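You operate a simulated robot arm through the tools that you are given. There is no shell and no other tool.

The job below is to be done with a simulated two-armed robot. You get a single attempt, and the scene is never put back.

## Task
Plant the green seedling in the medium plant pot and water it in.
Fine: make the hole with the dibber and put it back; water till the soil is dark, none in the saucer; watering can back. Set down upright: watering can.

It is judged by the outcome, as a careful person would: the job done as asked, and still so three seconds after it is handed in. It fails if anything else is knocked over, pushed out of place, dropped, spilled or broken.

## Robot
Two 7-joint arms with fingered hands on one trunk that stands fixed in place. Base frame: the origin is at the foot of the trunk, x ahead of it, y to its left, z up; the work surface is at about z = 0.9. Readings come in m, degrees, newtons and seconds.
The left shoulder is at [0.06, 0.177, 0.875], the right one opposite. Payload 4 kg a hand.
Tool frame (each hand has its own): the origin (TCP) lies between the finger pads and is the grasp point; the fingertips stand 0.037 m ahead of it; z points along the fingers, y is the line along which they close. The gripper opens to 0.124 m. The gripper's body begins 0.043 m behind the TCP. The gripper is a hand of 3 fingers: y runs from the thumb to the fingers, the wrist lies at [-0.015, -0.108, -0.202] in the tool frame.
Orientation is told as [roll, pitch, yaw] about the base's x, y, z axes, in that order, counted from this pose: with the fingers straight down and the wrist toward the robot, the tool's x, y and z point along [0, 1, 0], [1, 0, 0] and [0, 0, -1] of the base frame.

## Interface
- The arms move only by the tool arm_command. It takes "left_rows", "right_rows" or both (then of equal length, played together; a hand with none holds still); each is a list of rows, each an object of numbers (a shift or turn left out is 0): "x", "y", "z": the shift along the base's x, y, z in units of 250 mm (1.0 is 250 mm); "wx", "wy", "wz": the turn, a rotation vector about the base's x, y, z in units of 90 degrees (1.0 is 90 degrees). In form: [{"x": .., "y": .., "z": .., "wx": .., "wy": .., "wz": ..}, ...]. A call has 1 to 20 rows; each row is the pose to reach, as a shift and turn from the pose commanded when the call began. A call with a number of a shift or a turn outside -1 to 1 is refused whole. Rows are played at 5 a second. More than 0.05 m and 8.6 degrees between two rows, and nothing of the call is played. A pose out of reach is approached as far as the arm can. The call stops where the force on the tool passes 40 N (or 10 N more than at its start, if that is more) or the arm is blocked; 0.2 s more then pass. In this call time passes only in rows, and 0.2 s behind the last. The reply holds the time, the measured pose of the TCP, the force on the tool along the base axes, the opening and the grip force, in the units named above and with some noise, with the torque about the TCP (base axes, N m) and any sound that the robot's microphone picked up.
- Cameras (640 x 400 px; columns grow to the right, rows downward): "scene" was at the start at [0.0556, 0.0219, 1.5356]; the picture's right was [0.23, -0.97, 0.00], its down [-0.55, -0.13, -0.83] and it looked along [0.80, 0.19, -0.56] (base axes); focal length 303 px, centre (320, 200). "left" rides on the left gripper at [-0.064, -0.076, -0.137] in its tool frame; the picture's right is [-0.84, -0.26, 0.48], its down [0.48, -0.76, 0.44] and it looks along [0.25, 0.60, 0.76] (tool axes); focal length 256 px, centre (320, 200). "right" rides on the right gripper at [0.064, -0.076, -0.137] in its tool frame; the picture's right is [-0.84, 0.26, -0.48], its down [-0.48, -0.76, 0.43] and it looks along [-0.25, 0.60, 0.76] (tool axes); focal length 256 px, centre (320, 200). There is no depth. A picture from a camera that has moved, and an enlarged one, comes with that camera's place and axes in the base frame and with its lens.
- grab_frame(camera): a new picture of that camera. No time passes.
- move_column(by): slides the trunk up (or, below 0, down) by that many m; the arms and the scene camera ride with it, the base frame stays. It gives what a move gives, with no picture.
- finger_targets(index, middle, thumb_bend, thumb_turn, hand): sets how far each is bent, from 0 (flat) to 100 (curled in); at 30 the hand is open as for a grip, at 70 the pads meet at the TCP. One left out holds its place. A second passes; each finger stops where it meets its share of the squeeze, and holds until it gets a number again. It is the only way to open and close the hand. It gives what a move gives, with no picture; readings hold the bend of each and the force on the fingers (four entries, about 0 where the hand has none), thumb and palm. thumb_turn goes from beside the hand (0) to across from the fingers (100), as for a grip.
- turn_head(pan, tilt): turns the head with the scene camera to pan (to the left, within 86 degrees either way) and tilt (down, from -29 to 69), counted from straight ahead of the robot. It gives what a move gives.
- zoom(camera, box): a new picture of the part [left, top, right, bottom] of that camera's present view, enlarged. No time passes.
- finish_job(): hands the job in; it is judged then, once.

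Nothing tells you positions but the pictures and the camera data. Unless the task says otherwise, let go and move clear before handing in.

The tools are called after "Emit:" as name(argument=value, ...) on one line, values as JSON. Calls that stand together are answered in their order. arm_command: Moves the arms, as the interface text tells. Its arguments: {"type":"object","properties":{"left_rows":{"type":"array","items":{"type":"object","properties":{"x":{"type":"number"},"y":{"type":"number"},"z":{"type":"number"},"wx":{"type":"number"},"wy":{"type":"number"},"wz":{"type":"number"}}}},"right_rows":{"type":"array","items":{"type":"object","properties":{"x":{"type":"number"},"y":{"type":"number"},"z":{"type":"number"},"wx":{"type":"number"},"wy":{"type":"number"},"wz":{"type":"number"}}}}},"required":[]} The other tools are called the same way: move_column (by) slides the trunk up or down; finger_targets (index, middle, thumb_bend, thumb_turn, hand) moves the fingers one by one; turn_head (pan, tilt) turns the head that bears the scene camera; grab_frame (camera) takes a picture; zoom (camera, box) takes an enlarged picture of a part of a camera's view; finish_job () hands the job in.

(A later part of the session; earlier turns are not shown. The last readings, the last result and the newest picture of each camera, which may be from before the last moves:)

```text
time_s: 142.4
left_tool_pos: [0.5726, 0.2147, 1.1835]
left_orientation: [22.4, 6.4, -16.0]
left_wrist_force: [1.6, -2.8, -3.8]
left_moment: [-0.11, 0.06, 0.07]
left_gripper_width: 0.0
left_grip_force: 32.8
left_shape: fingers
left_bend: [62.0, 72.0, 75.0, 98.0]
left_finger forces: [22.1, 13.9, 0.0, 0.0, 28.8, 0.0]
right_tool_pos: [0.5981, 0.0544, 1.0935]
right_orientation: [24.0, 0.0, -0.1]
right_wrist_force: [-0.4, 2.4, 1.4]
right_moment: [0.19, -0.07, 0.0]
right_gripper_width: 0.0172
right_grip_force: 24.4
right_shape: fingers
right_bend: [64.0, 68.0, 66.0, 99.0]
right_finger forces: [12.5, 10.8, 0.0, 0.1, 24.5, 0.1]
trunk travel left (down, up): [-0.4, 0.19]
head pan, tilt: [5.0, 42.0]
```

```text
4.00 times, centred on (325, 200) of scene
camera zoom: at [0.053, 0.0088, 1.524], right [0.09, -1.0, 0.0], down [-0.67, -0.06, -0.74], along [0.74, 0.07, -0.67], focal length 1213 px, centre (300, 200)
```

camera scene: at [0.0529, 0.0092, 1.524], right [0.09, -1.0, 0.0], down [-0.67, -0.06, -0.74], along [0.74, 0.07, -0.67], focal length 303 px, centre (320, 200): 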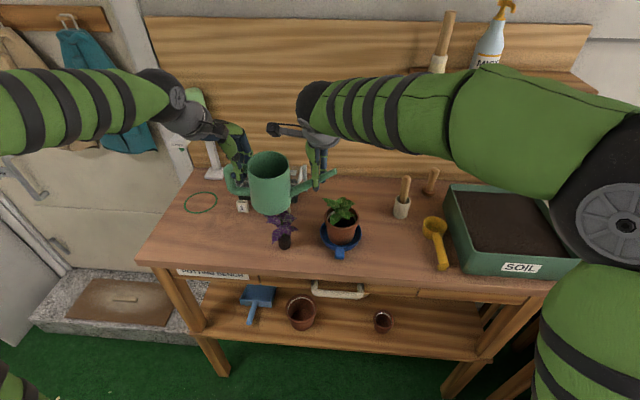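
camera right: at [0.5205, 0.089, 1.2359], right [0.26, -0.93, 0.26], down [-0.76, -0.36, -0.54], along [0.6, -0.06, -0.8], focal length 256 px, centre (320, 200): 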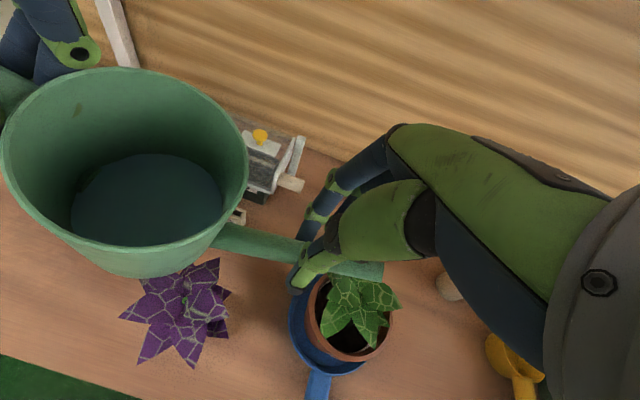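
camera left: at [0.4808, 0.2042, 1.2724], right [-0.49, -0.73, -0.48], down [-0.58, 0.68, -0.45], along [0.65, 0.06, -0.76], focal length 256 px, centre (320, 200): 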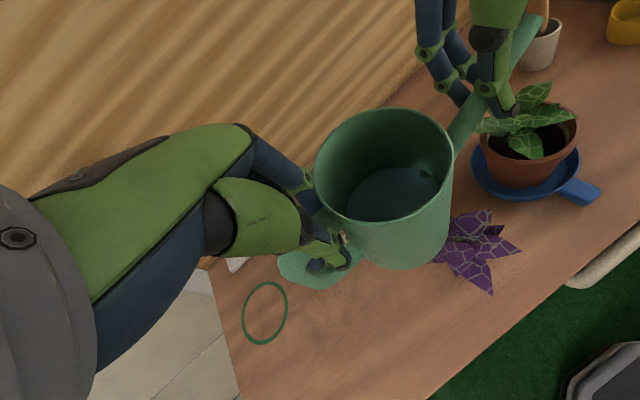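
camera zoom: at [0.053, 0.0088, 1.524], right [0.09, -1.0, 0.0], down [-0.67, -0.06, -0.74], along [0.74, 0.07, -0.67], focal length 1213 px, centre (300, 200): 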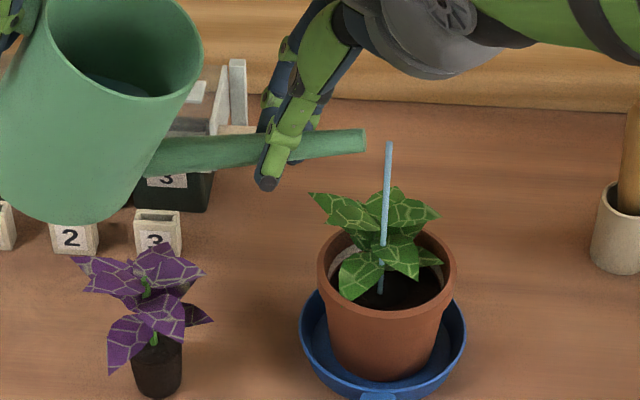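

Water is flowing: a thin stream from the spout lands at about (0.592, 0.005), the middle of the pot. I'll hold briefly and watch the soil.

Emit:
zoom(camera="scene", box=[315, 195, 365, 250])

Emit:
arm_command(left_rows=[{"z": 0.0}, {"z": 0.0}], right_rows=[{"z": 0.0}, {"z": 0.0}])

Emit:
zoom(camera="scene", box=[315, 195, 365, 250])

Emit:
zoom(camera="right", box=[230, 220, 430, 390])

```text
7.27 times, centred on (340, 222) of scene
camera zoom: at [0.053, 0.0088, 1.524], right [0.09, -1.0, 0.0], down [-0.67, -0.06, -0.74], along [0.74, 0.07, -0.67], focal length 2206 px, centre (174, 36)
```

zoom: 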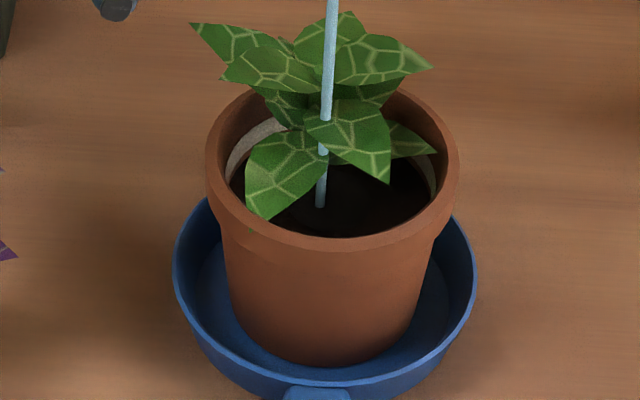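

```text
time_s: 143.0
left_tool_pos: [0.5726, 0.2151, 1.1815]
left_orientation: [22.4, 6.4, -15.8]
left_wrist_force: [0.6, -2.3, -2.6]
left_moment: [-0.1, 0.06, 0.07]
left_gripper_width: 0.0002
left_grip_force: 32.2
left_shape: fingers
left_bend: [62.0, 72.0, 75.0, 98.0]
left_finger forces: [21.9, 14.1, 0.0, 0.0, 28.8, 0.0]
right_tool_pos: [0.5981, 0.0557, 1.0938]
right_orientation: [24.0, 0.1, 0.0]
right_wrist_force: [-0.9, 2.7, 1.1]
right_moment: [0.18, -0.03, 0.02]
right_gripper_width: 0.0171
right_grip_force: 23.5
right_shape: fingers
right_bend: [64.0, 68.0, 66.0, 99.0]
right_finger forces: [12.6, 10.7, 0.0, 0.0, 24.6, 0.0]
trunk travel left (down, up): [-0.4, 0.19]
head pan, tilt: [5.0, 42.0]
```

```text
7.27 times, centred on (340, 222) of scene
camera zoom: at [0.053, 0.0091, 1.524], right [0.09, -1.0, 0.0], down [-0.67, -0.06, -0.74], along [0.74, 0.07, -0.67], focal length 2206 px, centre (174, 36)
```

zoom: 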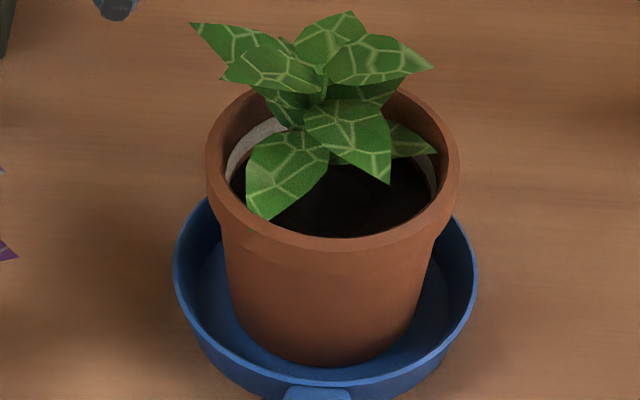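

```text
2.35 times, centred on (330, 305) of right
camera zoom: at [0.5207, 0.0605, 1.2445], right [0.26, -0.96, 0.1], down [-0.76, -0.26, -0.59], along [0.6, 0.08, -0.8], focal length 602 px, centre (296, -47)
```

zoom: 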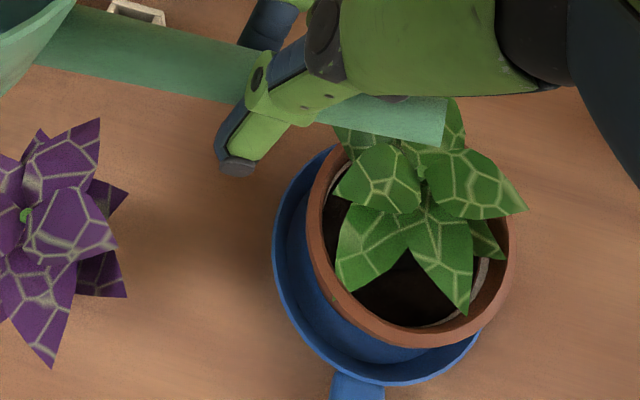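

The stream stopped by itself as the level in the can fell to the spout, so each further degree pours a small measured amount. Let me look closely at the soil colour before adding more.

Emit:
zoom(camera="scene", box=[326, 215, 360, 240])

Emit:
arm_command(left_rows=[{"y": -0.0037, "z": 0.0068, "wx": 0.0056}, {"y": -0.0072, "z": 0.0136, "wx": 0.0111}, {"y": -0.0072, "z": 0.0136, "wx": 0.0111}], right_rows=[{"y": -0.0005, "z": 0.0012, "wx": 0.0056}, {"y": -0.001, "z": 0.0024, "wx": 0.0111}, {"y": -0.001, "z": 0.0024, "wx": 0.0111}])

Emit:
zoom(camera="scene", box=[315, 165, 365, 250])

Emit:
zoom(camera="scene", box=[326, 215, 360, 240])

```text
16.00 times, centred on (343, 228) of scene
camera zoom: at [0.053, 0.0091, 1.524], right [0.09, -1.0, 0.0], down [-0.67, -0.06, -0.74], along [0.74, 0.07, -0.67], focal length 4852 px, centre (-48, -240)
```

zoom: 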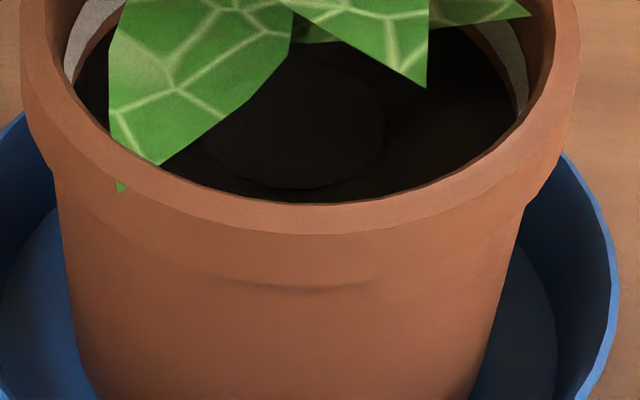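

```text
time_s: 143.8
left_tool_pos: [0.5742, 0.2146, 1.1873]
left_orientation: [23.5, 6.6, -15.8]
left_wrist_force: [1.3, -3.3, -3.9]
left_moment: [-0.08, 0.07, 0.08]
left_gripper_width: 0.0
left_grip_force: 32.1
left_shape: fingers
left_bend: [62.0, 72.0, 75.0, 98.0]
left_finger forces: [21.6, 14.1, 0.0, 0.0, 28.9, 0.1]
right_tool_pos: [0.5966, 0.0542, 1.0954]
right_orientation: [25.0, 0.1, -0.1]
right_wrist_force: [-0.5, 3.0, 1.1]
right_moment: [0.14, -0.07, 0.0]
right_gripper_width: 0.017
right_grip_force: 23.9
right_shape: fingers
right_bend: [64.0, 68.0, 66.0, 99.0]
right_finger forces: [12.8, 10.8, 0.0, 0.1, 24.5, 0.0]
trunk travel left (down, up): [-0.4, 0.19]
head pan, tilt: [5.0, 42.0]
```

```text
4.71 times, centred on (340, 208) of scene
camera zoom: at [0.0529, 0.0091, 1.524], right [0.09, -1.0, 0.0], down [-0.67, -0.06, -0.74], along [0.74, 0.07, -0.67], focal length 1427 px, centre (226, 165)
```

zoom: 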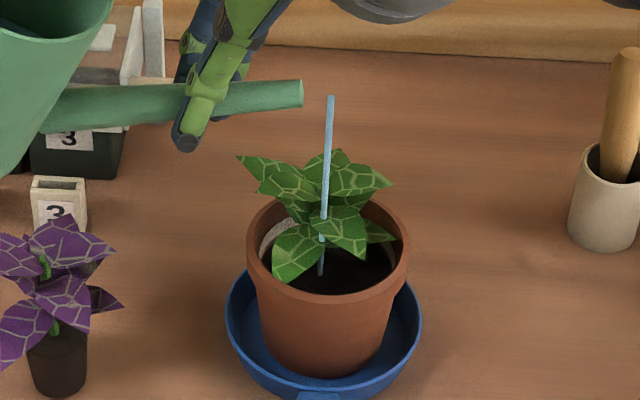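

```text
16.00 times, centred on (343, 228) of scene
camera zoom: at [0.0529, 0.0091, 1.524], right [0.09, -1.0, 0.0], down [-0.67, -0.06, -0.74], along [0.74, 0.07, -0.67], focal length 4852 px, centre (-48, -240)
```

zoom: 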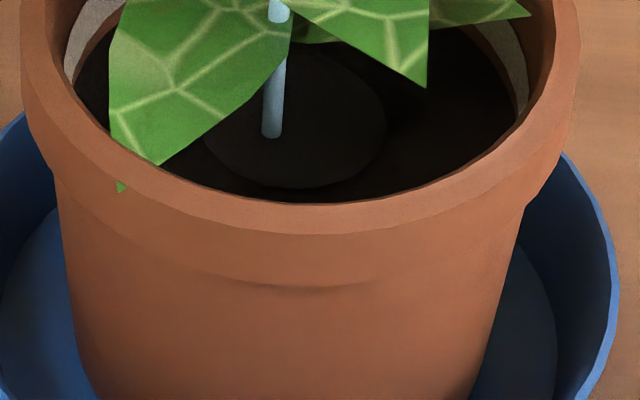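

The soil around the planting spot is getting visibly darker, with the saucer dry. I'll let this flow finish and compare again.

Emit:
arm_command(left_rows=[{"z": 0.0}, {"z": 0.0}, {"z": 0.0}], right_rows=[{"z": 0.0}, {"z": 0.0}, {"z": 0.0}])

Emit:
zoom(camera="scene", box=[326, 215, 360, 240])

Emit:
zoom(camera="scene", box=[440, 180, 560, 260])

Emit:
zoom(camera="right", box=[310, 260, 410, 370])

```text
time_s: 144.6
left_tool_pos: [0.5745, 0.2155, 1.1866]
left_orientation: [23.3, 6.7, -15.8]
left_wrist_force: [0.5, -2.5, -4.2]
left_moment: [-0.12, 0.02, 0.03]
left_gripper_width: 0.0
left_grip_force: 32.2
left_shape: fingers
left_bend: [62.0, 72.0, 75.0, 98.0]
left_finger forces: [21.5, 13.9, 0.0, 0.1, 28.9, 0.0]
right_tool_pos: [0.598, 0.0553, 1.0945]
right_orientation: [25.0, 0.1, 0.0]
right_wrist_force: [-0.3, 2.2, 1.9]
right_moment: [0.16, -0.04, -0.04]
right_gripper_width: 0.0171
right_grip_force: 24.0
right_shape: fingers
right_bend: [64.0, 68.0, 66.0, 99.0]
right_finger forces: [12.7, 10.6, 0.1, 0.1, 24.5, 0.1]
trunk travel left (down, up): [-0.4, 0.19]
head pan, tilt: [5.0, 42.0]
```

```text
16.00 times, centred on (343, 228) of scene
camera zoom: at [0.0529, 0.0091, 1.524], right [0.09, -1.0, 0.0], down [-0.67, -0.06, -0.74], along [0.74, 0.07, -0.67], focal length 4852 px, centre (-48, -240)
```

zoom: 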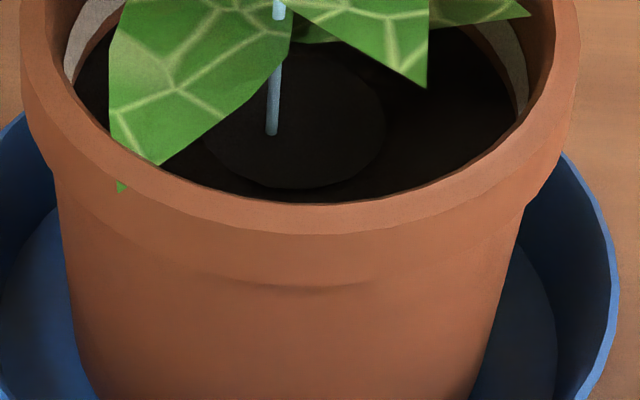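

```text
5.00 times, centred on (500, 220) of scene
camera zoom: at [0.0529, 0.0091, 1.524], right [0.09, -1.0, 0.0], down [-0.67, -0.06, -0.74], along [0.74, 0.07, -0.67], focal length 1516 px, centre (-580, 100)
```

zoom: 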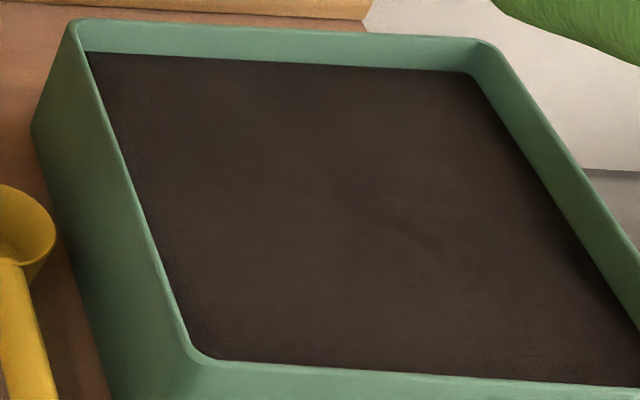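

```text
3.64 times, centred on (360, 315) of right
camera zoom: at [0.5205, 0.0577, 1.2455], right [0.26, -0.96, 0.08], down [-0.76, -0.25, -0.6], along [0.6, 0.09, -0.8], focal length 931 px, centre (174, -218)
```

zoom: 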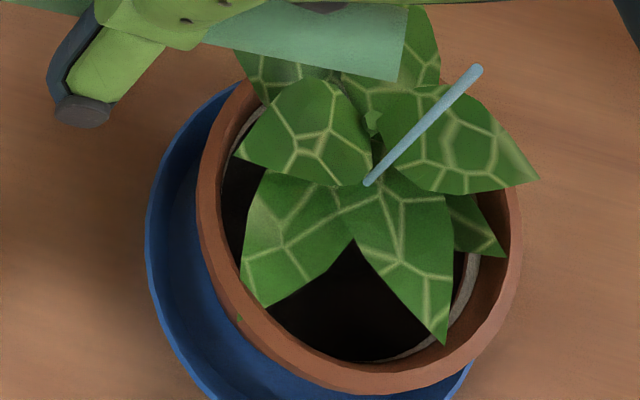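

Still a thin flow, soil now close to black compared with the dry soil in the tray, saucer still dry. I'll let a little more run and compare once more.

Emit:
arm_command(left_rows=[{"z": 0.0}, {"z": 0.0}], right_rows=[{"z": 0.0}, {"z": 0.0}])

Emit:
zoom(camera="scene", box=[326, 215, 360, 240])

Emit:
zoom(camera="scene", box=[315, 195, 365, 250])

```text
time_s: 145.2
left_tool_pos: [0.574, 0.2133, 1.1866]
left_orientation: [23.4, 6.7, -15.9]
left_wrist_force: [2.0, -2.0, -4.1]
left_moment: [-0.12, 0.04, 0.05]
left_gripper_width: 0.0
left_grip_force: 32.3
left_shape: fingers
left_bend: [62.0, 72.0, 75.0, 98.0]
left_finger forces: [21.6, 13.9, 0.1, 0.1, 28.9, 0.1]
right_tool_pos: [0.5984, 0.055, 1.0951]
right_orientation: [25.0, 0.1, 0.0]
right_wrist_force: [-0.8, 3.3, 2.0]
right_moment: [0.16, -0.05, 0.0]
right_gripper_width: 0.017
right_grip_force: 23.9
right_shape: fingers
right_bend: [64.0, 68.0, 66.0, 99.0]
right_finger forces: [12.6, 10.7, 0.0, 0.1, 24.7, 0.1]
trunk travel left (down, up): [-0.4, 0.19]
head pan, tilt: [5.0, 42.0]
```

```text
16.00 times, centred on (343, 228) of scene
camera zoom: at [0.0529, 0.0091, 1.524], right [0.09, -1.0, 0.0], down [-0.67, -0.06, -0.74], along [0.74, 0.07, -0.67], focal length 4852 px, centre (-48, -240)
```

zoom: 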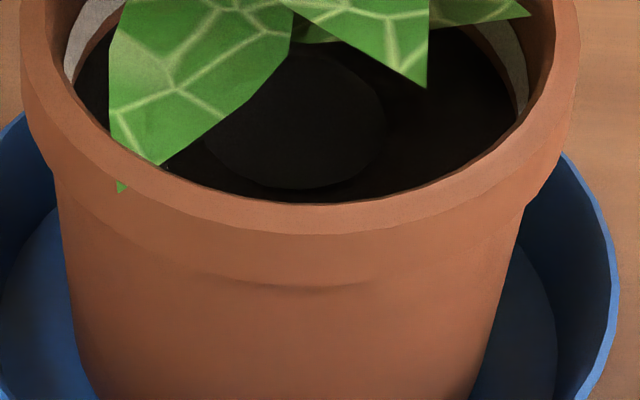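

```text
7.27 times, centred on (340, 222) of scene
camera zoom: at [0.0529, 0.0091, 1.524], right [0.09, -1.0, 0.0], down [-0.67, -0.06, -0.74], along [0.74, 0.07, -0.67], focal length 2206 px, centre (174, 36)
```

zoom: 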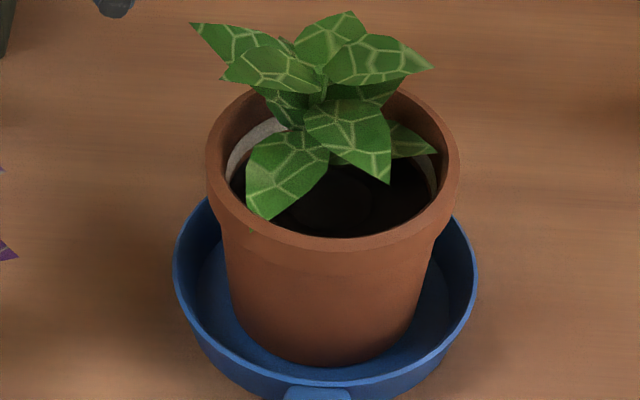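

The flow has stopped again. I'll zoom very closely on bare soil in the pot and in the tray to compare tones.

Emit:
zoom(camera="scene", box=[349, 221, 355, 225])

Emit:
zoom(camera="scene", box=[333, 217, 357, 231])

Emit:
zoom(camera="right", box=[340, 325, 380, 365])

```text
16.00 times, centred on (352, 223) of scene
camera zoom: at [0.0529, 0.0091, 1.524], right [0.09, -1.0, 0.0], down [-0.67, -0.06, -0.74], along [0.74, 0.07, -0.67], focal length 4852 px, centre (-192, -168)
```

zoom: 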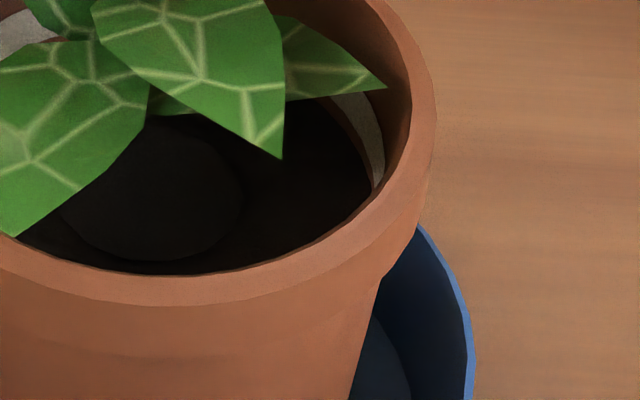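

```text
16.00 times, centred on (345, 224) of scene
camera zoom: at [0.0529, 0.0091, 1.524], right [0.09, -1.0, 0.0], down [-0.67, -0.06, -0.74], along [0.74, 0.07, -0.67], focal length 4852 px, centre (-80, -184)
```

zoom: 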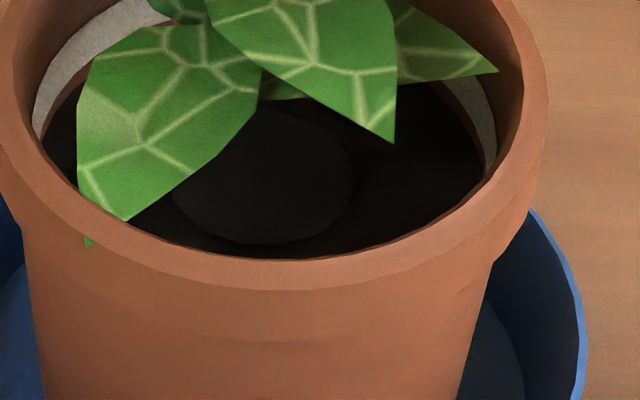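

```text
10.00 times, centred on (360, 345) of right
camera zoom: at [0.5205, 0.0577, 1.2455], right [0.26, -0.96, 0.08], down [-0.76, -0.25, -0.6], along [0.6, 0.09, -0.8], focal length 2560 px, centre (-80, -1250)
```

zoom: 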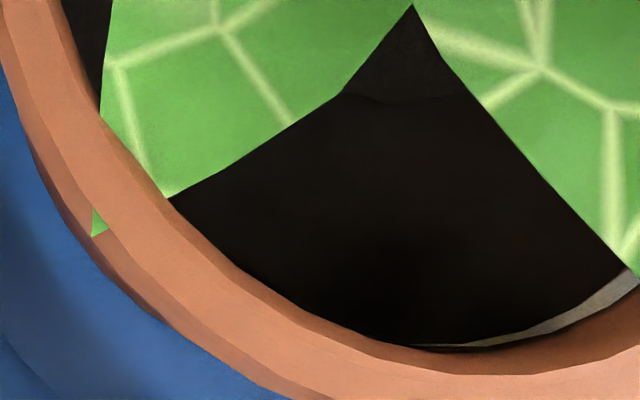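

The soil is near black now, darker than the plug top. To see if it still darkens, I'll add only half a degree more (roughly 9 ml) and compare.

Emit:
arm_command(left_rows=[{"y": -0.0038, "z": 0.0068, "wx": 0.0056}, {"y": -0.0038, "z": 0.0068, "wx": 0.0056}], right_rows=[{"y": -0.0005, "z": 0.0012, "wx": 0.0056}, {"y": -0.0005, "z": 0.0012, "wx": 0.0056}])

Emit:
zoom(camera="right", box=[340, 325, 380, 365])

Emit:
zoom(camera="scene", box=[315, 165, 365, 250])

```text
time_s: 145.8
left_tool_pos: [0.5735, 0.2117, 1.1878]
left_orientation: [24.0, 6.8, -15.9]
left_wrist_force: [0.7, -2.1, -2.0]
left_moment: [-0.07, 0.04, 0.1]
left_gripper_width: 0.0
left_grip_force: 32.9
left_shape: fingers
left_bend: [62.0, 72.0, 75.0, 98.0]
left_finger forces: [21.7, 13.8, 0.0, 0.0, 29.0, 0.0]
right_tool_pos: [0.5981, 0.0549, 1.0949]
right_orientation: [25.4, 0.1, -0.1]
right_wrist_force: [0.1, 1.6, 0.0]
right_moment: [0.11, -0.05, 0.0]
right_gripper_width: 0.0173
right_grip_force: 24.4
right_shape: fingers
right_bend: [64.0, 68.0, 66.0, 99.0]
right_finger forces: [12.8, 11.1, 0.1, 0.1, 24.4, 0.0]
trunk travel left (down, up): [-0.4, 0.19]
head pan, tilt: [5.0, 42.0]
```

```text
10.00 times, centred on (360, 345) of right
camera zoom: at [0.5205, 0.0566, 1.2458], right [0.26, -0.96, 0.08], down [-0.76, -0.25, -0.6], along [0.6, 0.1, -0.8], focal length 2560 px, centre (-80, -1250)
```

zoom: 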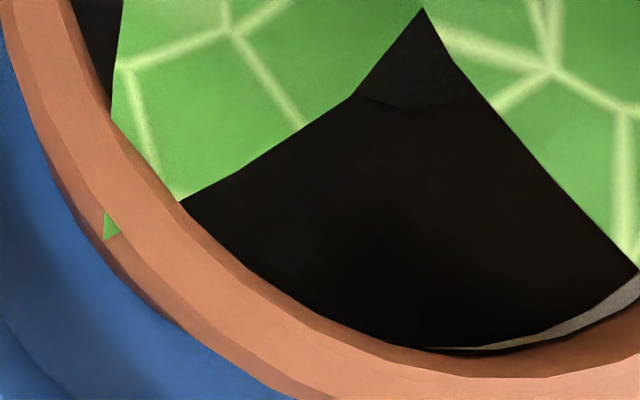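

```text
4.71 times, centred on (340, 208) of scene
camera zoom: at [0.0529, 0.0091, 1.524], right [0.09, -1.0, 0.0], down [-0.67, -0.06, -0.74], along [0.74, 0.07, -0.67], focal length 1427 px, centre (226, 165)
```

zoom: 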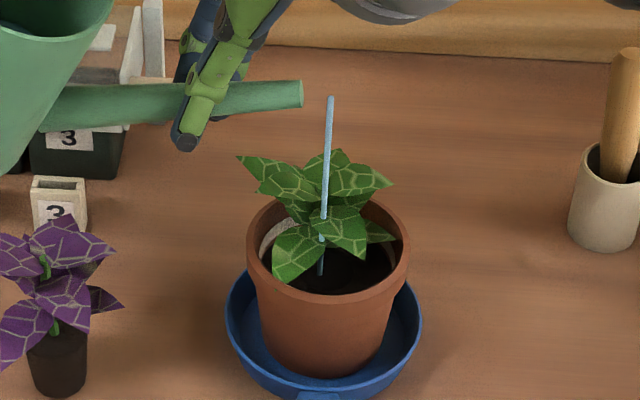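

Emit:
arm_command(left_rows=[{"z": 0.0}, {"z": 0.0}, {"z": 0.0}], right_rows=[{"z": 0.0}, {"z": 0.0}, {"z": 0.0}])

Emit:
zoom(camera="right", box=[340, 325, 380, 365])

Emit:
zoom(camera="scene", box=[315, 165, 365, 250])

```text
time_s: 146.6
left_tool_pos: [0.5741, 0.2126, 1.1872]
left_orientation: [24.0, 6.8, -15.8]
left_wrist_force: [0.8, -1.3, -2.9]
left_moment: [-0.12, 0.04, 0.09]
left_gripper_width: 0.0
left_grip_force: 32.3
left_shape: fingers
left_bend: [62.0, 72.0, 75.0, 98.0]
left_finger forces: [21.8, 13.8, 0.1, 0.0, 29.1, 0.0]
right_tool_pos: [0.5972, 0.0547, 1.0955]
right_orientation: [25.4, 0.1, -0.1]
right_wrist_force: [-1.0, 1.0, 1.2]
right_moment: [0.15, -0.06, 0.0]
right_gripper_width: 0.0171
right_grip_force: 23.7
right_shape: fingers
right_bend: [64.0, 68.0, 66.0, 99.0]
right_finger forces: [12.8, 11.2, 0.1, 0.1, 24.3, 0.0]
trunk travel left (down, up): [-0.4, 0.19]
head pan, tilt: [5.0, 42.0]
```

```text
10.00 times, centred on (360, 345) of right
camera zoom: at [0.5205, 0.0566, 1.2458], right [0.26, -0.96, 0.08], down [-0.76, -0.25, -0.6], along [0.6, 0.1, -0.8], focal length 2560 px, centre (-80, -1250)
```

zoom: 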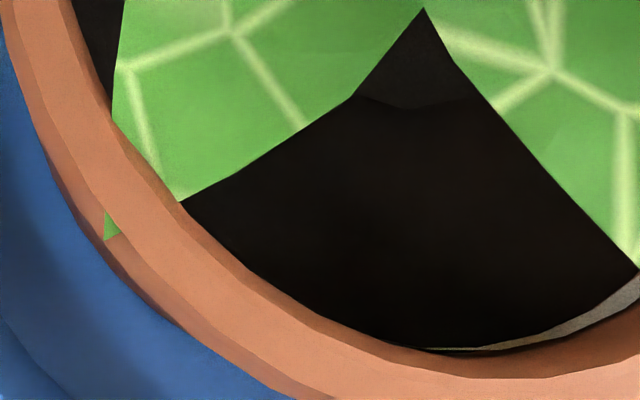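

```text
4.71 times, centred on (340, 208) of scene
camera zoom: at [0.0529, 0.0091, 1.524], right [0.09, -1.0, 0.0], down [-0.67, -0.06, -0.74], along [0.74, 0.07, -0.67], focal length 1427 px, centre (226, 165)
```

zoom: 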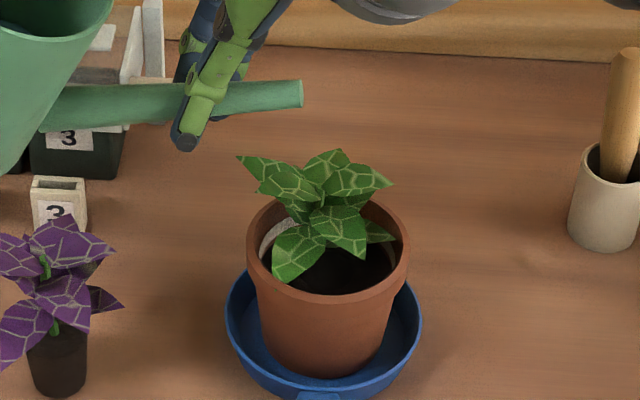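

It darkened slightly again with a dry saucer, so it isn't fully saturated. Another half degree.

Emit:
arm_command(left_rows=[{"y": -0.0038, "z": 0.0068, "wx": 0.0056}, {"y": -0.0038, "z": 0.0068, "wx": 0.0056}, {"y": -0.0038, "z": 0.0068, "wx": 0.0056}, {"y": -0.0038, "z": 0.0068, "wx": 0.0056}, {"y": -0.0038, "z": 0.0068, "wx": 0.0056}], right_rows=[{"y": -0.0005, "z": 0.0012, "wx": 0.0056}, {"y": -0.0005, "z": 0.0012, "wx": 0.0056}, {"y": -0.0005, "z": 0.0012, "wx": 0.0056}, {"y": -0.0005, "z": 0.0012, "wx": 0.0056}, {"y": -0.0005, "z": 0.0012, "wx": 0.0056}])

Emit:
zoom(camera="right", box=[340, 325, 380, 365])

Emit:
zoom(camera="scene", box=[315, 165, 365, 250])

Emit:
zoom(camera="scene", box=[326, 215, 360, 240])

```text
time_s: 147.8
left_tool_pos: [0.5742, 0.2117, 1.1902]
left_orientation: [24.3, 7.0, -15.7]
left_wrist_force: [1.2, -1.3, -3.0]
left_moment: [-0.03, 0.06, 0.05]
left_gripper_width: 0.0
left_grip_force: 32.1
left_shape: fingers
left_bend: [62.0, 72.0, 75.0, 98.0]
left_finger forces: [21.8, 13.2, 0.0, 0.1, 29.2, 0.0]
right_tool_pos: [0.5965, 0.0545, 1.0943]
right_orientation: [25.9, 0.2, 0.0]
right_wrist_force: [-0.8, 0.8, 0.5]
right_moment: [0.11, -0.03, -0.02]
right_gripper_width: 0.017
right_grip_force: 24.2
right_shape: fingers
right_bend: [64.0, 68.0, 66.0, 99.0]
right_finger forces: [13.0, 11.5, 0.0, 0.0, 24.3, 0.0]
trunk travel left (down, up): [-0.4, 0.19]
head pan, tilt: [5.0, 42.0]
```

```text
10.00 times, centred on (360, 345) of right
camera zoom: at [0.5202, 0.0554, 1.2458], right [0.26, -0.96, 0.07], down [-0.76, -0.24, -0.6], along [0.6, 0.1, -0.8], focal length 2560 px, centre (-80, -1250)
```

zoom: 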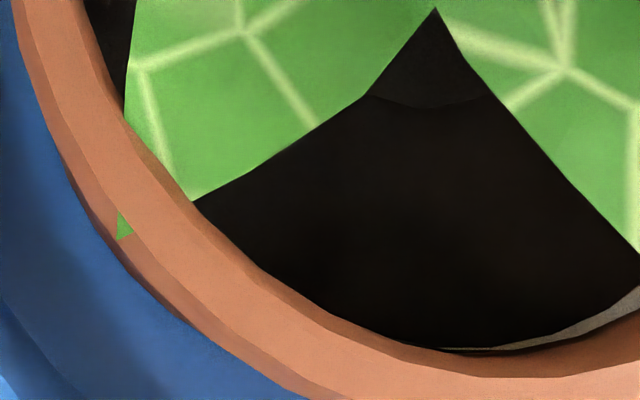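

```text
4.71 times, centred on (340, 208) of scene
camera zoom: at [0.0529, 0.0091, 1.524], right [0.09, -1.0, 0.0], down [-0.67, -0.06, -0.74], along [0.74, 0.07, -0.67], focal length 1427 px, centre (226, 165)
```

zoom: 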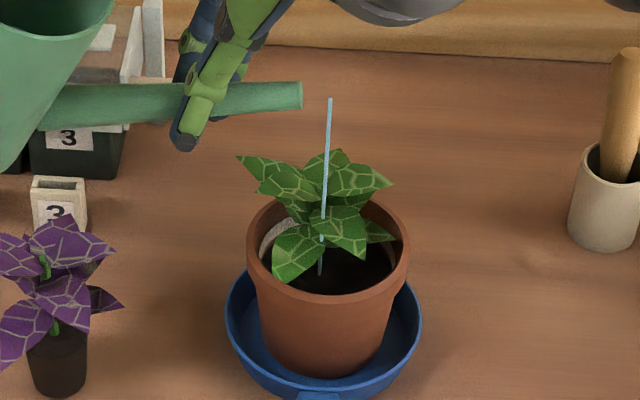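

```text
16.00 times, centred on (343, 228) of scene
camera zoom: at [0.0529, 0.0091, 1.524], right [0.09, -1.0, 0.0], down [-0.67, -0.06, -0.74], along [0.74, 0.07, -0.67], focal length 4852 px, centre (-48, -240)
```

zoom: 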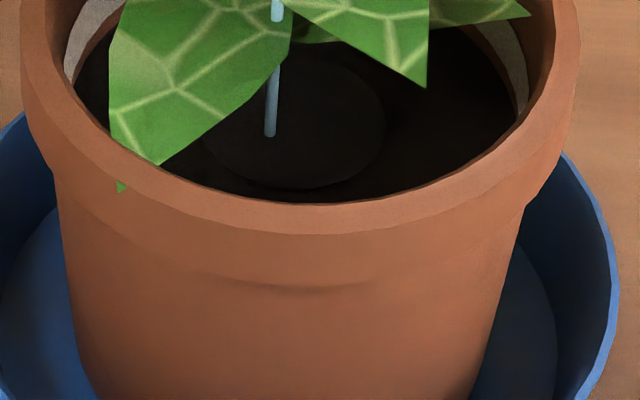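

Emit:
arm_command(left_rows=[{"z": 0.0}, {"z": 0.0}, {"z": 0.0}], right_rows=[{"z": 0.0}, {"z": 0.0}, {"z": 0.0}])

Emit:
zoom(camera="right", box=[340, 325, 380, 365])

Emit:
zoom(camera="scene", box=[326, 215, 360, 240])

Emit:
zoom(camera="scene", box=[300, 165, 380, 260])

```text
time_s: 148.6
left_tool_pos: [0.5736, 0.2098, 1.1902]
left_orientation: [24.4, 6.9, -15.7]
left_wrist_force: [0.5, -0.7, -2.8]
left_moment: [-0.06, 0.05, 0.09]
left_gripper_width: 0.0001
left_grip_force: 32.3
left_shape: fingers
left_bend: [62.0, 72.0, 75.0, 98.0]
left_finger forces: [21.8, 13.2, 0.1, 0.1, 29.2, 0.1]
right_tool_pos: [0.5975, 0.0549, 1.0945]
right_orientation: [25.8, 0.1, -0.1]
right_wrist_force: [0.5, 0.5, 0.3]
right_moment: [0.08, -0.04, 0.01]
right_gripper_width: 0.0173
right_grip_force: 24.3
right_shape: fingers
right_bend: [64.0, 68.0, 66.0, 99.0]
right_finger forces: [13.0, 11.5, 0.0, 0.1, 24.2, 0.1]
trunk travel left (down, up): [-0.4, 0.19]
head pan, tilt: [5.0, 42.0]
```

```text
10.00 times, centred on (360, 345) of right
camera zoom: at [0.5202, 0.0554, 1.2458], right [0.26, -0.96, 0.07], down [-0.76, -0.24, -0.6], along [0.6, 0.1, -0.8], focal length 2560 px, centre (-80, -1250)
```

zoom: 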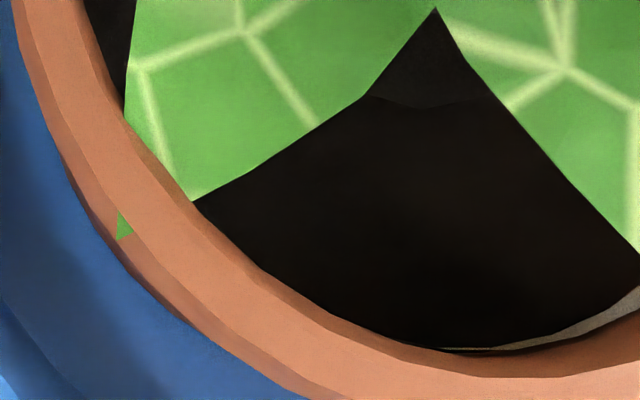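

```text
16.00 times, centred on (343, 228) of scene
camera zoom: at [0.0529, 0.0091, 1.524], right [0.09, -1.0, 0.0], down [-0.67, -0.06, -0.74], along [0.74, 0.07, -0.67], focal length 4852 px, centre (-48, -240)
```

zoom: 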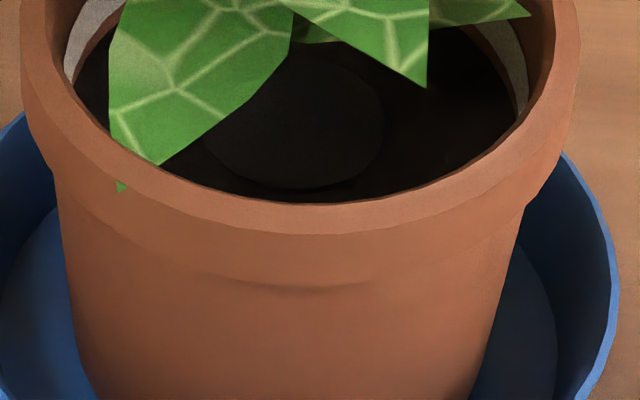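

```text
4.21 times, centred on (340, 212) of scene
camera zoom: at [0.0529, 0.0091, 1.524], right [0.09, -1.0, 0.0], down [-0.67, -0.06, -0.74], along [0.74, 0.07, -0.67], focal length 1277 px, centre (236, 147)
```

zoom: 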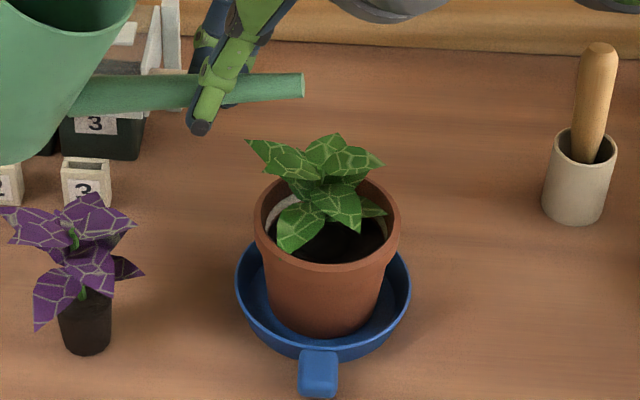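

The soil no longer changes and looks uniformly dark, and the saucer is dry, so I'll stop watering. Now I'll tilt the can back level with both hands along the same path.

Emit:
arm_command(left_rows=[{"y": 0.0148, "z": -0.0272, "wx": -0.0223}, {"y": 0.042, "z": -0.082, "wx": -0.0667}, {"y": 0.0544, "z": -0.1104, "wx": -0.0889}, {"y": 0.076, "z": -0.1684, "wx": -0.1333}, {"y": 0.0852, "z": -0.1776, "wx": -0.1556}, {"y": 0.0936, "z": -0.1876, "wx": -0.1778}, {"y": 0.1024, "z": -0.1948, "wx": -0.2056}, {"y": 0.1096, "z": -0.2028, "wx": -0.2333}, {"y": 0.1148, "z": -0.2108, "wx": -0.2611}, {"y": 0.1188, "z": -0.2192, "wx": -0.2889}], right_rows=[{"y": 0.002, "z": -0.0048, "wx": -0.0223}, {"y": 0.0068, "z": -0.0148, "wx": -0.0667}, {"y": 0.0084, "z": -0.02, "wx": -0.0889}, {"y": 0.0116, "z": -0.03, "wx": -0.1333}, {"y": 0.0128, "z": -0.0152, "wx": -0.1556}, {"y": 0.014, "z": -0.0008, "wx": -0.1778}, {"y": 0.0156, "z": 0.0228, "wx": -0.2056}, {"y": 0.0164, "z": 0.046, "wx": -0.2333}, {"y": 0.0172, "z": 0.0692, "wx": -0.2611}, {"y": 0.0172, "z": 0.0924, "wx": -0.2889}])

Emit:
grab_frame(camera="scene")

Emit:
zoom(camera="scene", box=[230, 130, 370, 260])

```text
time_s: 150.8
left_tool_pos: [0.5738, 0.2413, 1.1354]
left_orientation: [-0.6, -0.6, -16.9]
left_wrist_force: [1.0, -1.0, -1.9]
left_moment: [0.0, 0.06, 0.08]
left_gripper_width: 0.0
left_grip_force: 32.3
left_shape: fingers
left_bend: [62.0, 72.0, 75.0, 98.0]
left_finger forces: [22.4, 12.7, 0.0, 0.0, 29.3, 0.0]
right_tool_pos: [0.5975, 0.06, 1.1165]
right_orientation: [-0.1, 0.1, 0.0]
right_wrist_force: [-0.9, 0.8, 0.3]
right_moment: [0.11, -0.03, 0.0]
right_gripper_width: 0.0173
right_grip_force: 24.0
right_shape: fingers
right_bend: [64.0, 68.0, 66.0, 99.0]
right_finger forces: [12.8, 11.6, 0.1, 0.0, 24.3, 0.1]
trunk travel left (down, up): [-0.4, 0.19]
head pan, tilt: [5.0, 42.0]
```

```text
taken
camera scene: at [0.0529, 0.0093, 1.524], right [0.09, -1.0, 0.0], down [-0.67, -0.06, -0.74], along [0.74, 0.06, -0.67], focal length 303 px, centre (320, 200)
```

scene: 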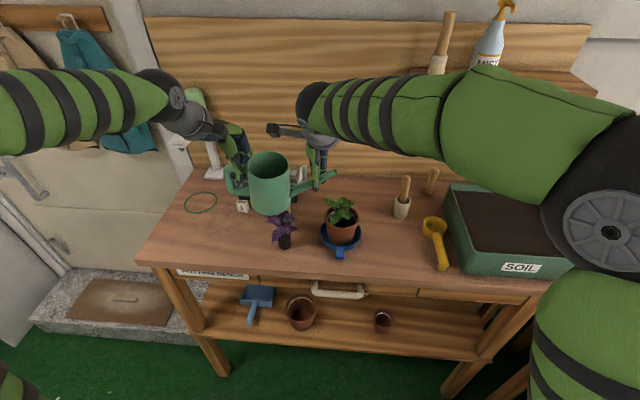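

```text
3.08 times, centred on (300, 195) of scene
camera zoom: at [0.0529, 0.0093, 1.524], right [0.09, -1.0, 0.0], down [-0.67, -0.06, -0.74], along [0.74, 0.06, -0.67], focal length 933 px, centre (382, 215)
```

zoom: 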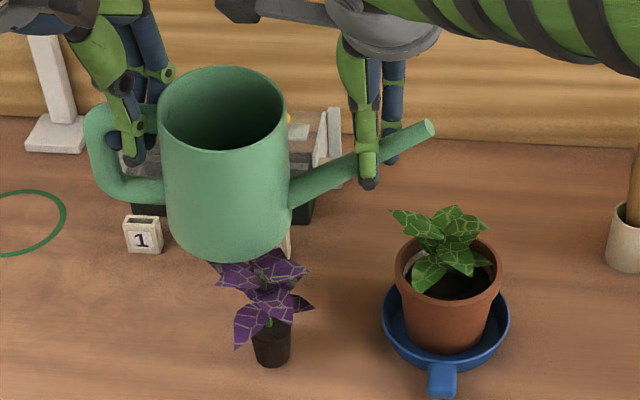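

Emit:
zoom(camera="scene", box=[315, 195, 365, 250])

Emit:
zoom(camera="scene", box=[326, 215, 360, 240])

Emit:
zoom(camera="right", box=[230, 250, 370, 360])

```text
7.27 times, centred on (340, 222) of scene
camera zoom: at [0.0529, 0.0093, 1.524], right [0.09, -1.0, 0.0], down [-0.67, -0.06, -0.74], along [0.74, 0.06, -0.67], focal length 2206 px, centre (174, 36)
```

zoom: 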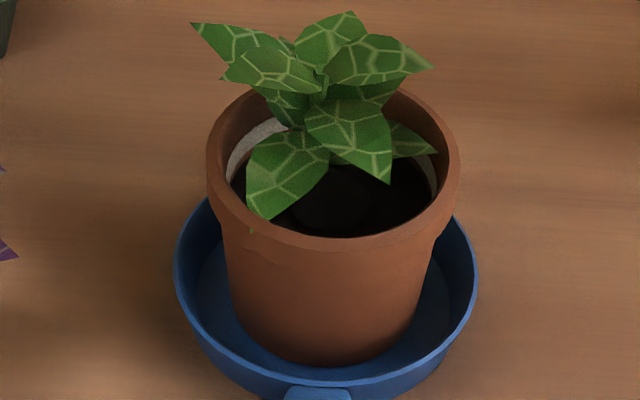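

```text
16.00 times, centred on (343, 228) of scene
camera zoom: at [0.0529, 0.0093, 1.524], right [0.09, -1.0, 0.0], down [-0.67, -0.06, -0.74], along [0.74, 0.06, -0.67], focal length 4852 px, centre (-48, -240)
```

zoom: 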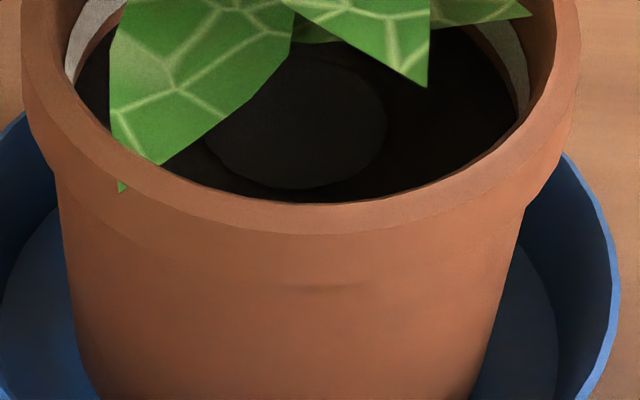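

```text
3.64 times, centred on (300, 305) of right
camera zoom: at [0.5205, 0.126, 1.2532], right [0.26, -0.84, 0.48], down [-0.76, -0.48, -0.43], along [0.6, -0.26, -0.76], focal length 931 px, centre (393, -182)
```

zoom: 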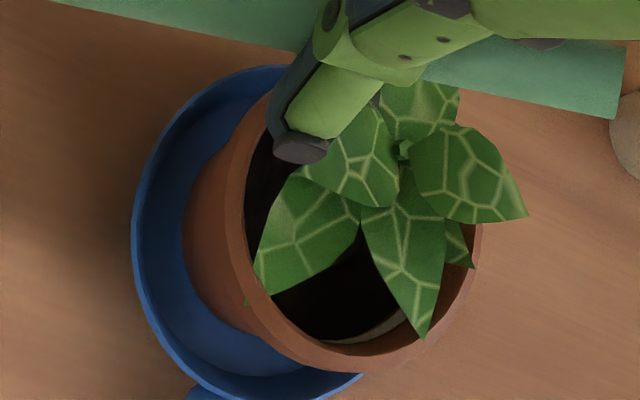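

The soil is now clearly darker than the plug (it was the other way round when dry), and the saucer is dry. I'll carry the can back along the same path and lower it to where it was lifted.

Emit:
arm_command(left_rows=[{"x": -0.001, "y": 0.03}, {"x": -0.002, "y": 0.075}, {"x": -0.004, "y": 0.125}, {"x": -0.006, "y": 0.175}, {"x": -0.008, "y": 0.225}, {"x": -0.01, "y": 0.275}, {"x": -0.012, "y": 0.325}, {"x": -0.014, "y": 0.375}, {"x": -0.016, "y": 0.425}, {"x": -0.018, "y": 0.475}, {"x": -0.02, "y": 0.525}, {"x": -0.02, "y": 0.575}, {"x": -0.02, "y": 0.615}, {"x": -0.02, "y": 0.64}], right_rows=[{"x": -0.001, "y": 0.03}, {"x": -0.002, "y": 0.075}, {"x": -0.004, "y": 0.125}, {"x": -0.006, "y": 0.175}, {"x": -0.008, "y": 0.225}, {"x": -0.01, "y": 0.275}, {"x": -0.012, "y": 0.325}, {"x": -0.014, "y": 0.375}, {"x": -0.016, "y": 0.425}, {"x": -0.018, "y": 0.475}, {"x": -0.02, "y": 0.525}, {"x": -0.02, "y": 0.575}, {"x": -0.02, "y": 0.615}, {"x": -0.02, "y": 0.64}])

Emit:
turn_head(pan=12, tilt=42)

Emit:
zoom(camera="scene", box=[190, 120, 350, 260])

```text
time_s: 153.8
left_tool_pos: [0.5689, 0.4013, 1.1355]
left_orientation: [-0.6, -0.5, -17.0]
left_wrist_force: [0.6, -0.5, -1.7]
left_moment: [-0.1, 0.07, 0.06]
left_gripper_width: 0.0001
left_grip_force: 32.9
left_shape: fingers
left_bend: [63.0, 72.0, 75.0, 98.0]
left_finger forces: [21.5, 13.9, 0.0, 0.0, 29.1, 0.0]
right_tool_pos: [0.5929, 0.2188, 1.1172]
right_orientation: [0.0, 0.0, -0.1]
right_wrist_force: [-1.2, -0.2, -1.3]
right_moment: [0.08, -0.06, 0.0]
right_gripper_width: 0.017
right_grip_force: 24.4
right_shape: fingers
right_bend: [64.0, 68.0, 66.0, 99.0]
right_finger forces: [12.9, 11.9, 0.0, 0.0, 23.8, 0.0]
trunk travel left (down, up): [-0.4, 0.19]
head pan, tilt: [5.0, 42.0]
```

```text
time_s: 154.5
left_tool_pos: [0.5688, 0.4025, 1.1347]
left_orientation: [-0.5, -0.6, -17.0]
left_wrist_force: [-0.2, -0.5, -1.8]
left_moment: [-0.06, 0.07, 0.1]
left_gripper_width: 0.0
left_grip_force: 32.1
left_shape: fingers
left_bend: [63.0, 72.0, 75.0, 98.0]
left_finger forces: [21.8, 13.8, 0.0, 0.0, 29.2, 0.1]
right_tool_pos: [0.5925, 0.2198, 1.1193]
right_orientation: [-0.1, 0.0, -0.1]
right_wrist_force: [0.2, -0.5, -1.3]
right_moment: [0.07, -0.03, 0.02]
right_gripper_width: 0.0171
right_grip_force: 25.0
right_shape: fingers
right_bend: [64.0, 68.0, 66.0, 99.0]
right_finger forces: [12.9, 12.1, 0.0, 0.0, 23.9, 0.0]
trunk travel left (down, up): [-0.4, 0.19]
head pan, tilt: [12.0, 42.0]
```

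```text
2.86 times, centred on (270, 190) of scene
camera zoom: at [0.0514, 0.0193, 1.524], right [0.21, -0.98, 0.0], down [-0.65, -0.14, -0.74], along [0.73, 0.15, -0.67], focal length 866 px, centre (463, 229)
```

zoom: 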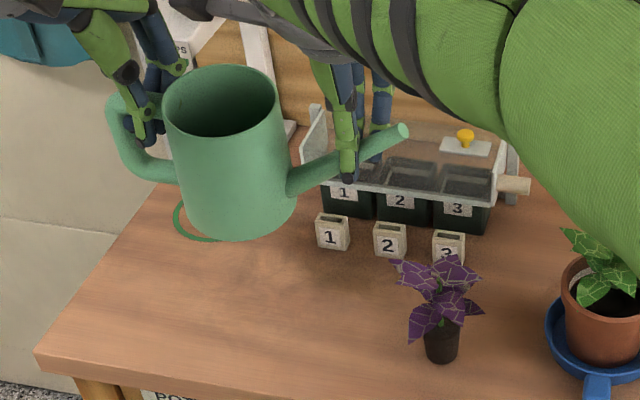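

Nothing disturbed on the way. Now I'll lower the can with both hands together, slowly at the end.

Emit:
arm_command(left_rows=[{"z": -0.04}, {"z": -0.09}, {"z": -0.14}, {"z": -0.19}, {"z": -0.24}, {"z": -0.29}, {"z": -0.34}, {"z": -0.38}, {"z": -0.41}], right_rows=[{"z": -0.04}, {"z": -0.09}, {"z": -0.14}, {"z": -0.19}, {"z": -0.24}, {"z": -0.29}, {"z": -0.34}, {"z": -0.38}, {"z": -0.41}])

Emit:
arm_command(left_rows=[{"z": -0.01}, {"z": -0.02}, {"z": -0.028}], right_rows=[{"z": -0.01}, {"z": -0.02}, {"z": -0.028}])

Emit:
zoom(camera="scene", box=[190, 120, 350, 260])

```text
time_s: 156.5
left_tool_pos: [0.5674, 0.402, 1.0325]
left_orientation: [-0.7, -0.5, -17.1]
left_wrist_force: [1.5, -2.8, -2.8]
left_moment: [-0.09, 0.09, 0.06]
left_gripper_width: 0.0001
left_grip_force: 32.2
left_shape: fingers
left_bend: [63.0, 72.0, 75.0, 98.0]
left_finger forces: [21.8, 13.9, 0.0, 0.0, 29.1, 0.0]
right_tool_pos: [0.5912, 0.2203, 1.0156]
right_orientation: [0.0, 0.1, 0.0]
right_wrist_force: [-0.8, 2.3, 0.5]
right_moment: [0.16, -0.01, 0.02]
right_gripper_width: 0.017
right_grip_force: 23.8
right_shape: fingers
right_bend: [64.0, 68.0, 66.0, 99.0]
right_finger forces: [12.6, 11.3, 0.0, 0.0, 24.4, 0.1]
trunk travel left (down, up): [-0.4, 0.19]
head pan, tilt: [12.0, 42.0]
```

```text
time_s: 157.3
left_tool_pos: [0.5694, 0.4014, 1.0249]
left_orientation: [-0.5, -0.5, -17.1]
left_wrist_force: [0.3, -1.0, -3.0]
left_moment: [-0.08, 0.08, 0.09]
left_gripper_width: 0.0001
left_grip_force: 32.3
left_shape: fingers
left_bend: [63.0, 72.0, 75.0, 98.0]
left_finger forces: [21.3, 14.0, 0.0, 0.0, 29.0, 0.0]
right_tool_pos: [0.5934, 0.2197, 1.0091]
right_orientation: [0.1, -0.1, -0.1]
right_wrist_force: [-0.7, 1.7, -1.2]
right_moment: [0.1, -0.05, 0.0]
right_gripper_width: 0.0166
right_grip_force: 24.4
right_shape: fingers
right_bend: [64.0, 68.0, 66.0, 99.0]
right_finger forces: [12.7, 11.5, 0.0, 0.0, 24.1, 0.0]
trunk travel left (down, up): [-0.4, 0.19]
head pan, tilt: [12.0, 42.0]
```

```text
2.86 times, centred on (270, 190) of scene
camera zoom: at [0.0514, 0.0194, 1.524], right [0.21, -0.98, 0.0], down [-0.65, -0.14, -0.74], along [0.73, 0.15, -0.67], focal length 866 px, centre (463, 229)
```

zoom: 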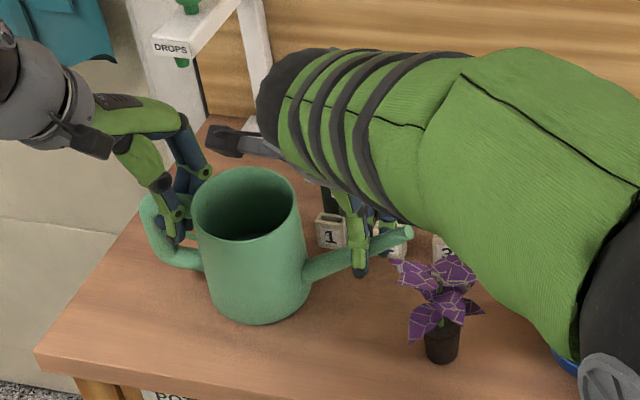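

Still hanging by about a millimetre. I'll lower a touch more until the bench takes the weight.

Emit:
arm_command(left_rows=[{"z": -0.005}, {"z": -0.01}], right_rows=[{"z": -0.005}, {"z": -0.01}])

```text
time_s: 157.9
left_tool_pos: [0.5686, 0.4017, 1.023]
left_orientation: [-0.4, -0.6, -17.1]
left_wrist_force: [1.1, 0.3, -0.2]
left_moment: [-0.08, 0.01, 0.11]
left_gripper_width: 0.0001
left_grip_force: 31.9
left_shape: fingers
left_bend: [63.0, 72.0, 75.0, 98.0]
left_finger forces: [21.1, 13.7, 0.0, 0.1, 29.3, 0.0]
right_tool_pos: [0.5934, 0.2194, 1.0075]
right_orientation: [-0.2, 0.0, -0.1]
right_wrist_force: [0.2, 0.4, 0.4]
right_moment: [0.07, -0.1, -0.02]
right_gripper_width: 0.0169
right_grip_force: 24.3
right_shape: fingers
right_bend: [64.0, 68.0, 66.0, 99.0]
right_finger forces: [13.0, 11.8, 0.1, 0.0, 24.0, 0.1]
trunk travel left (down, up): [-0.4, 0.19]
head pan, tilt: [12.0, 42.0]
```

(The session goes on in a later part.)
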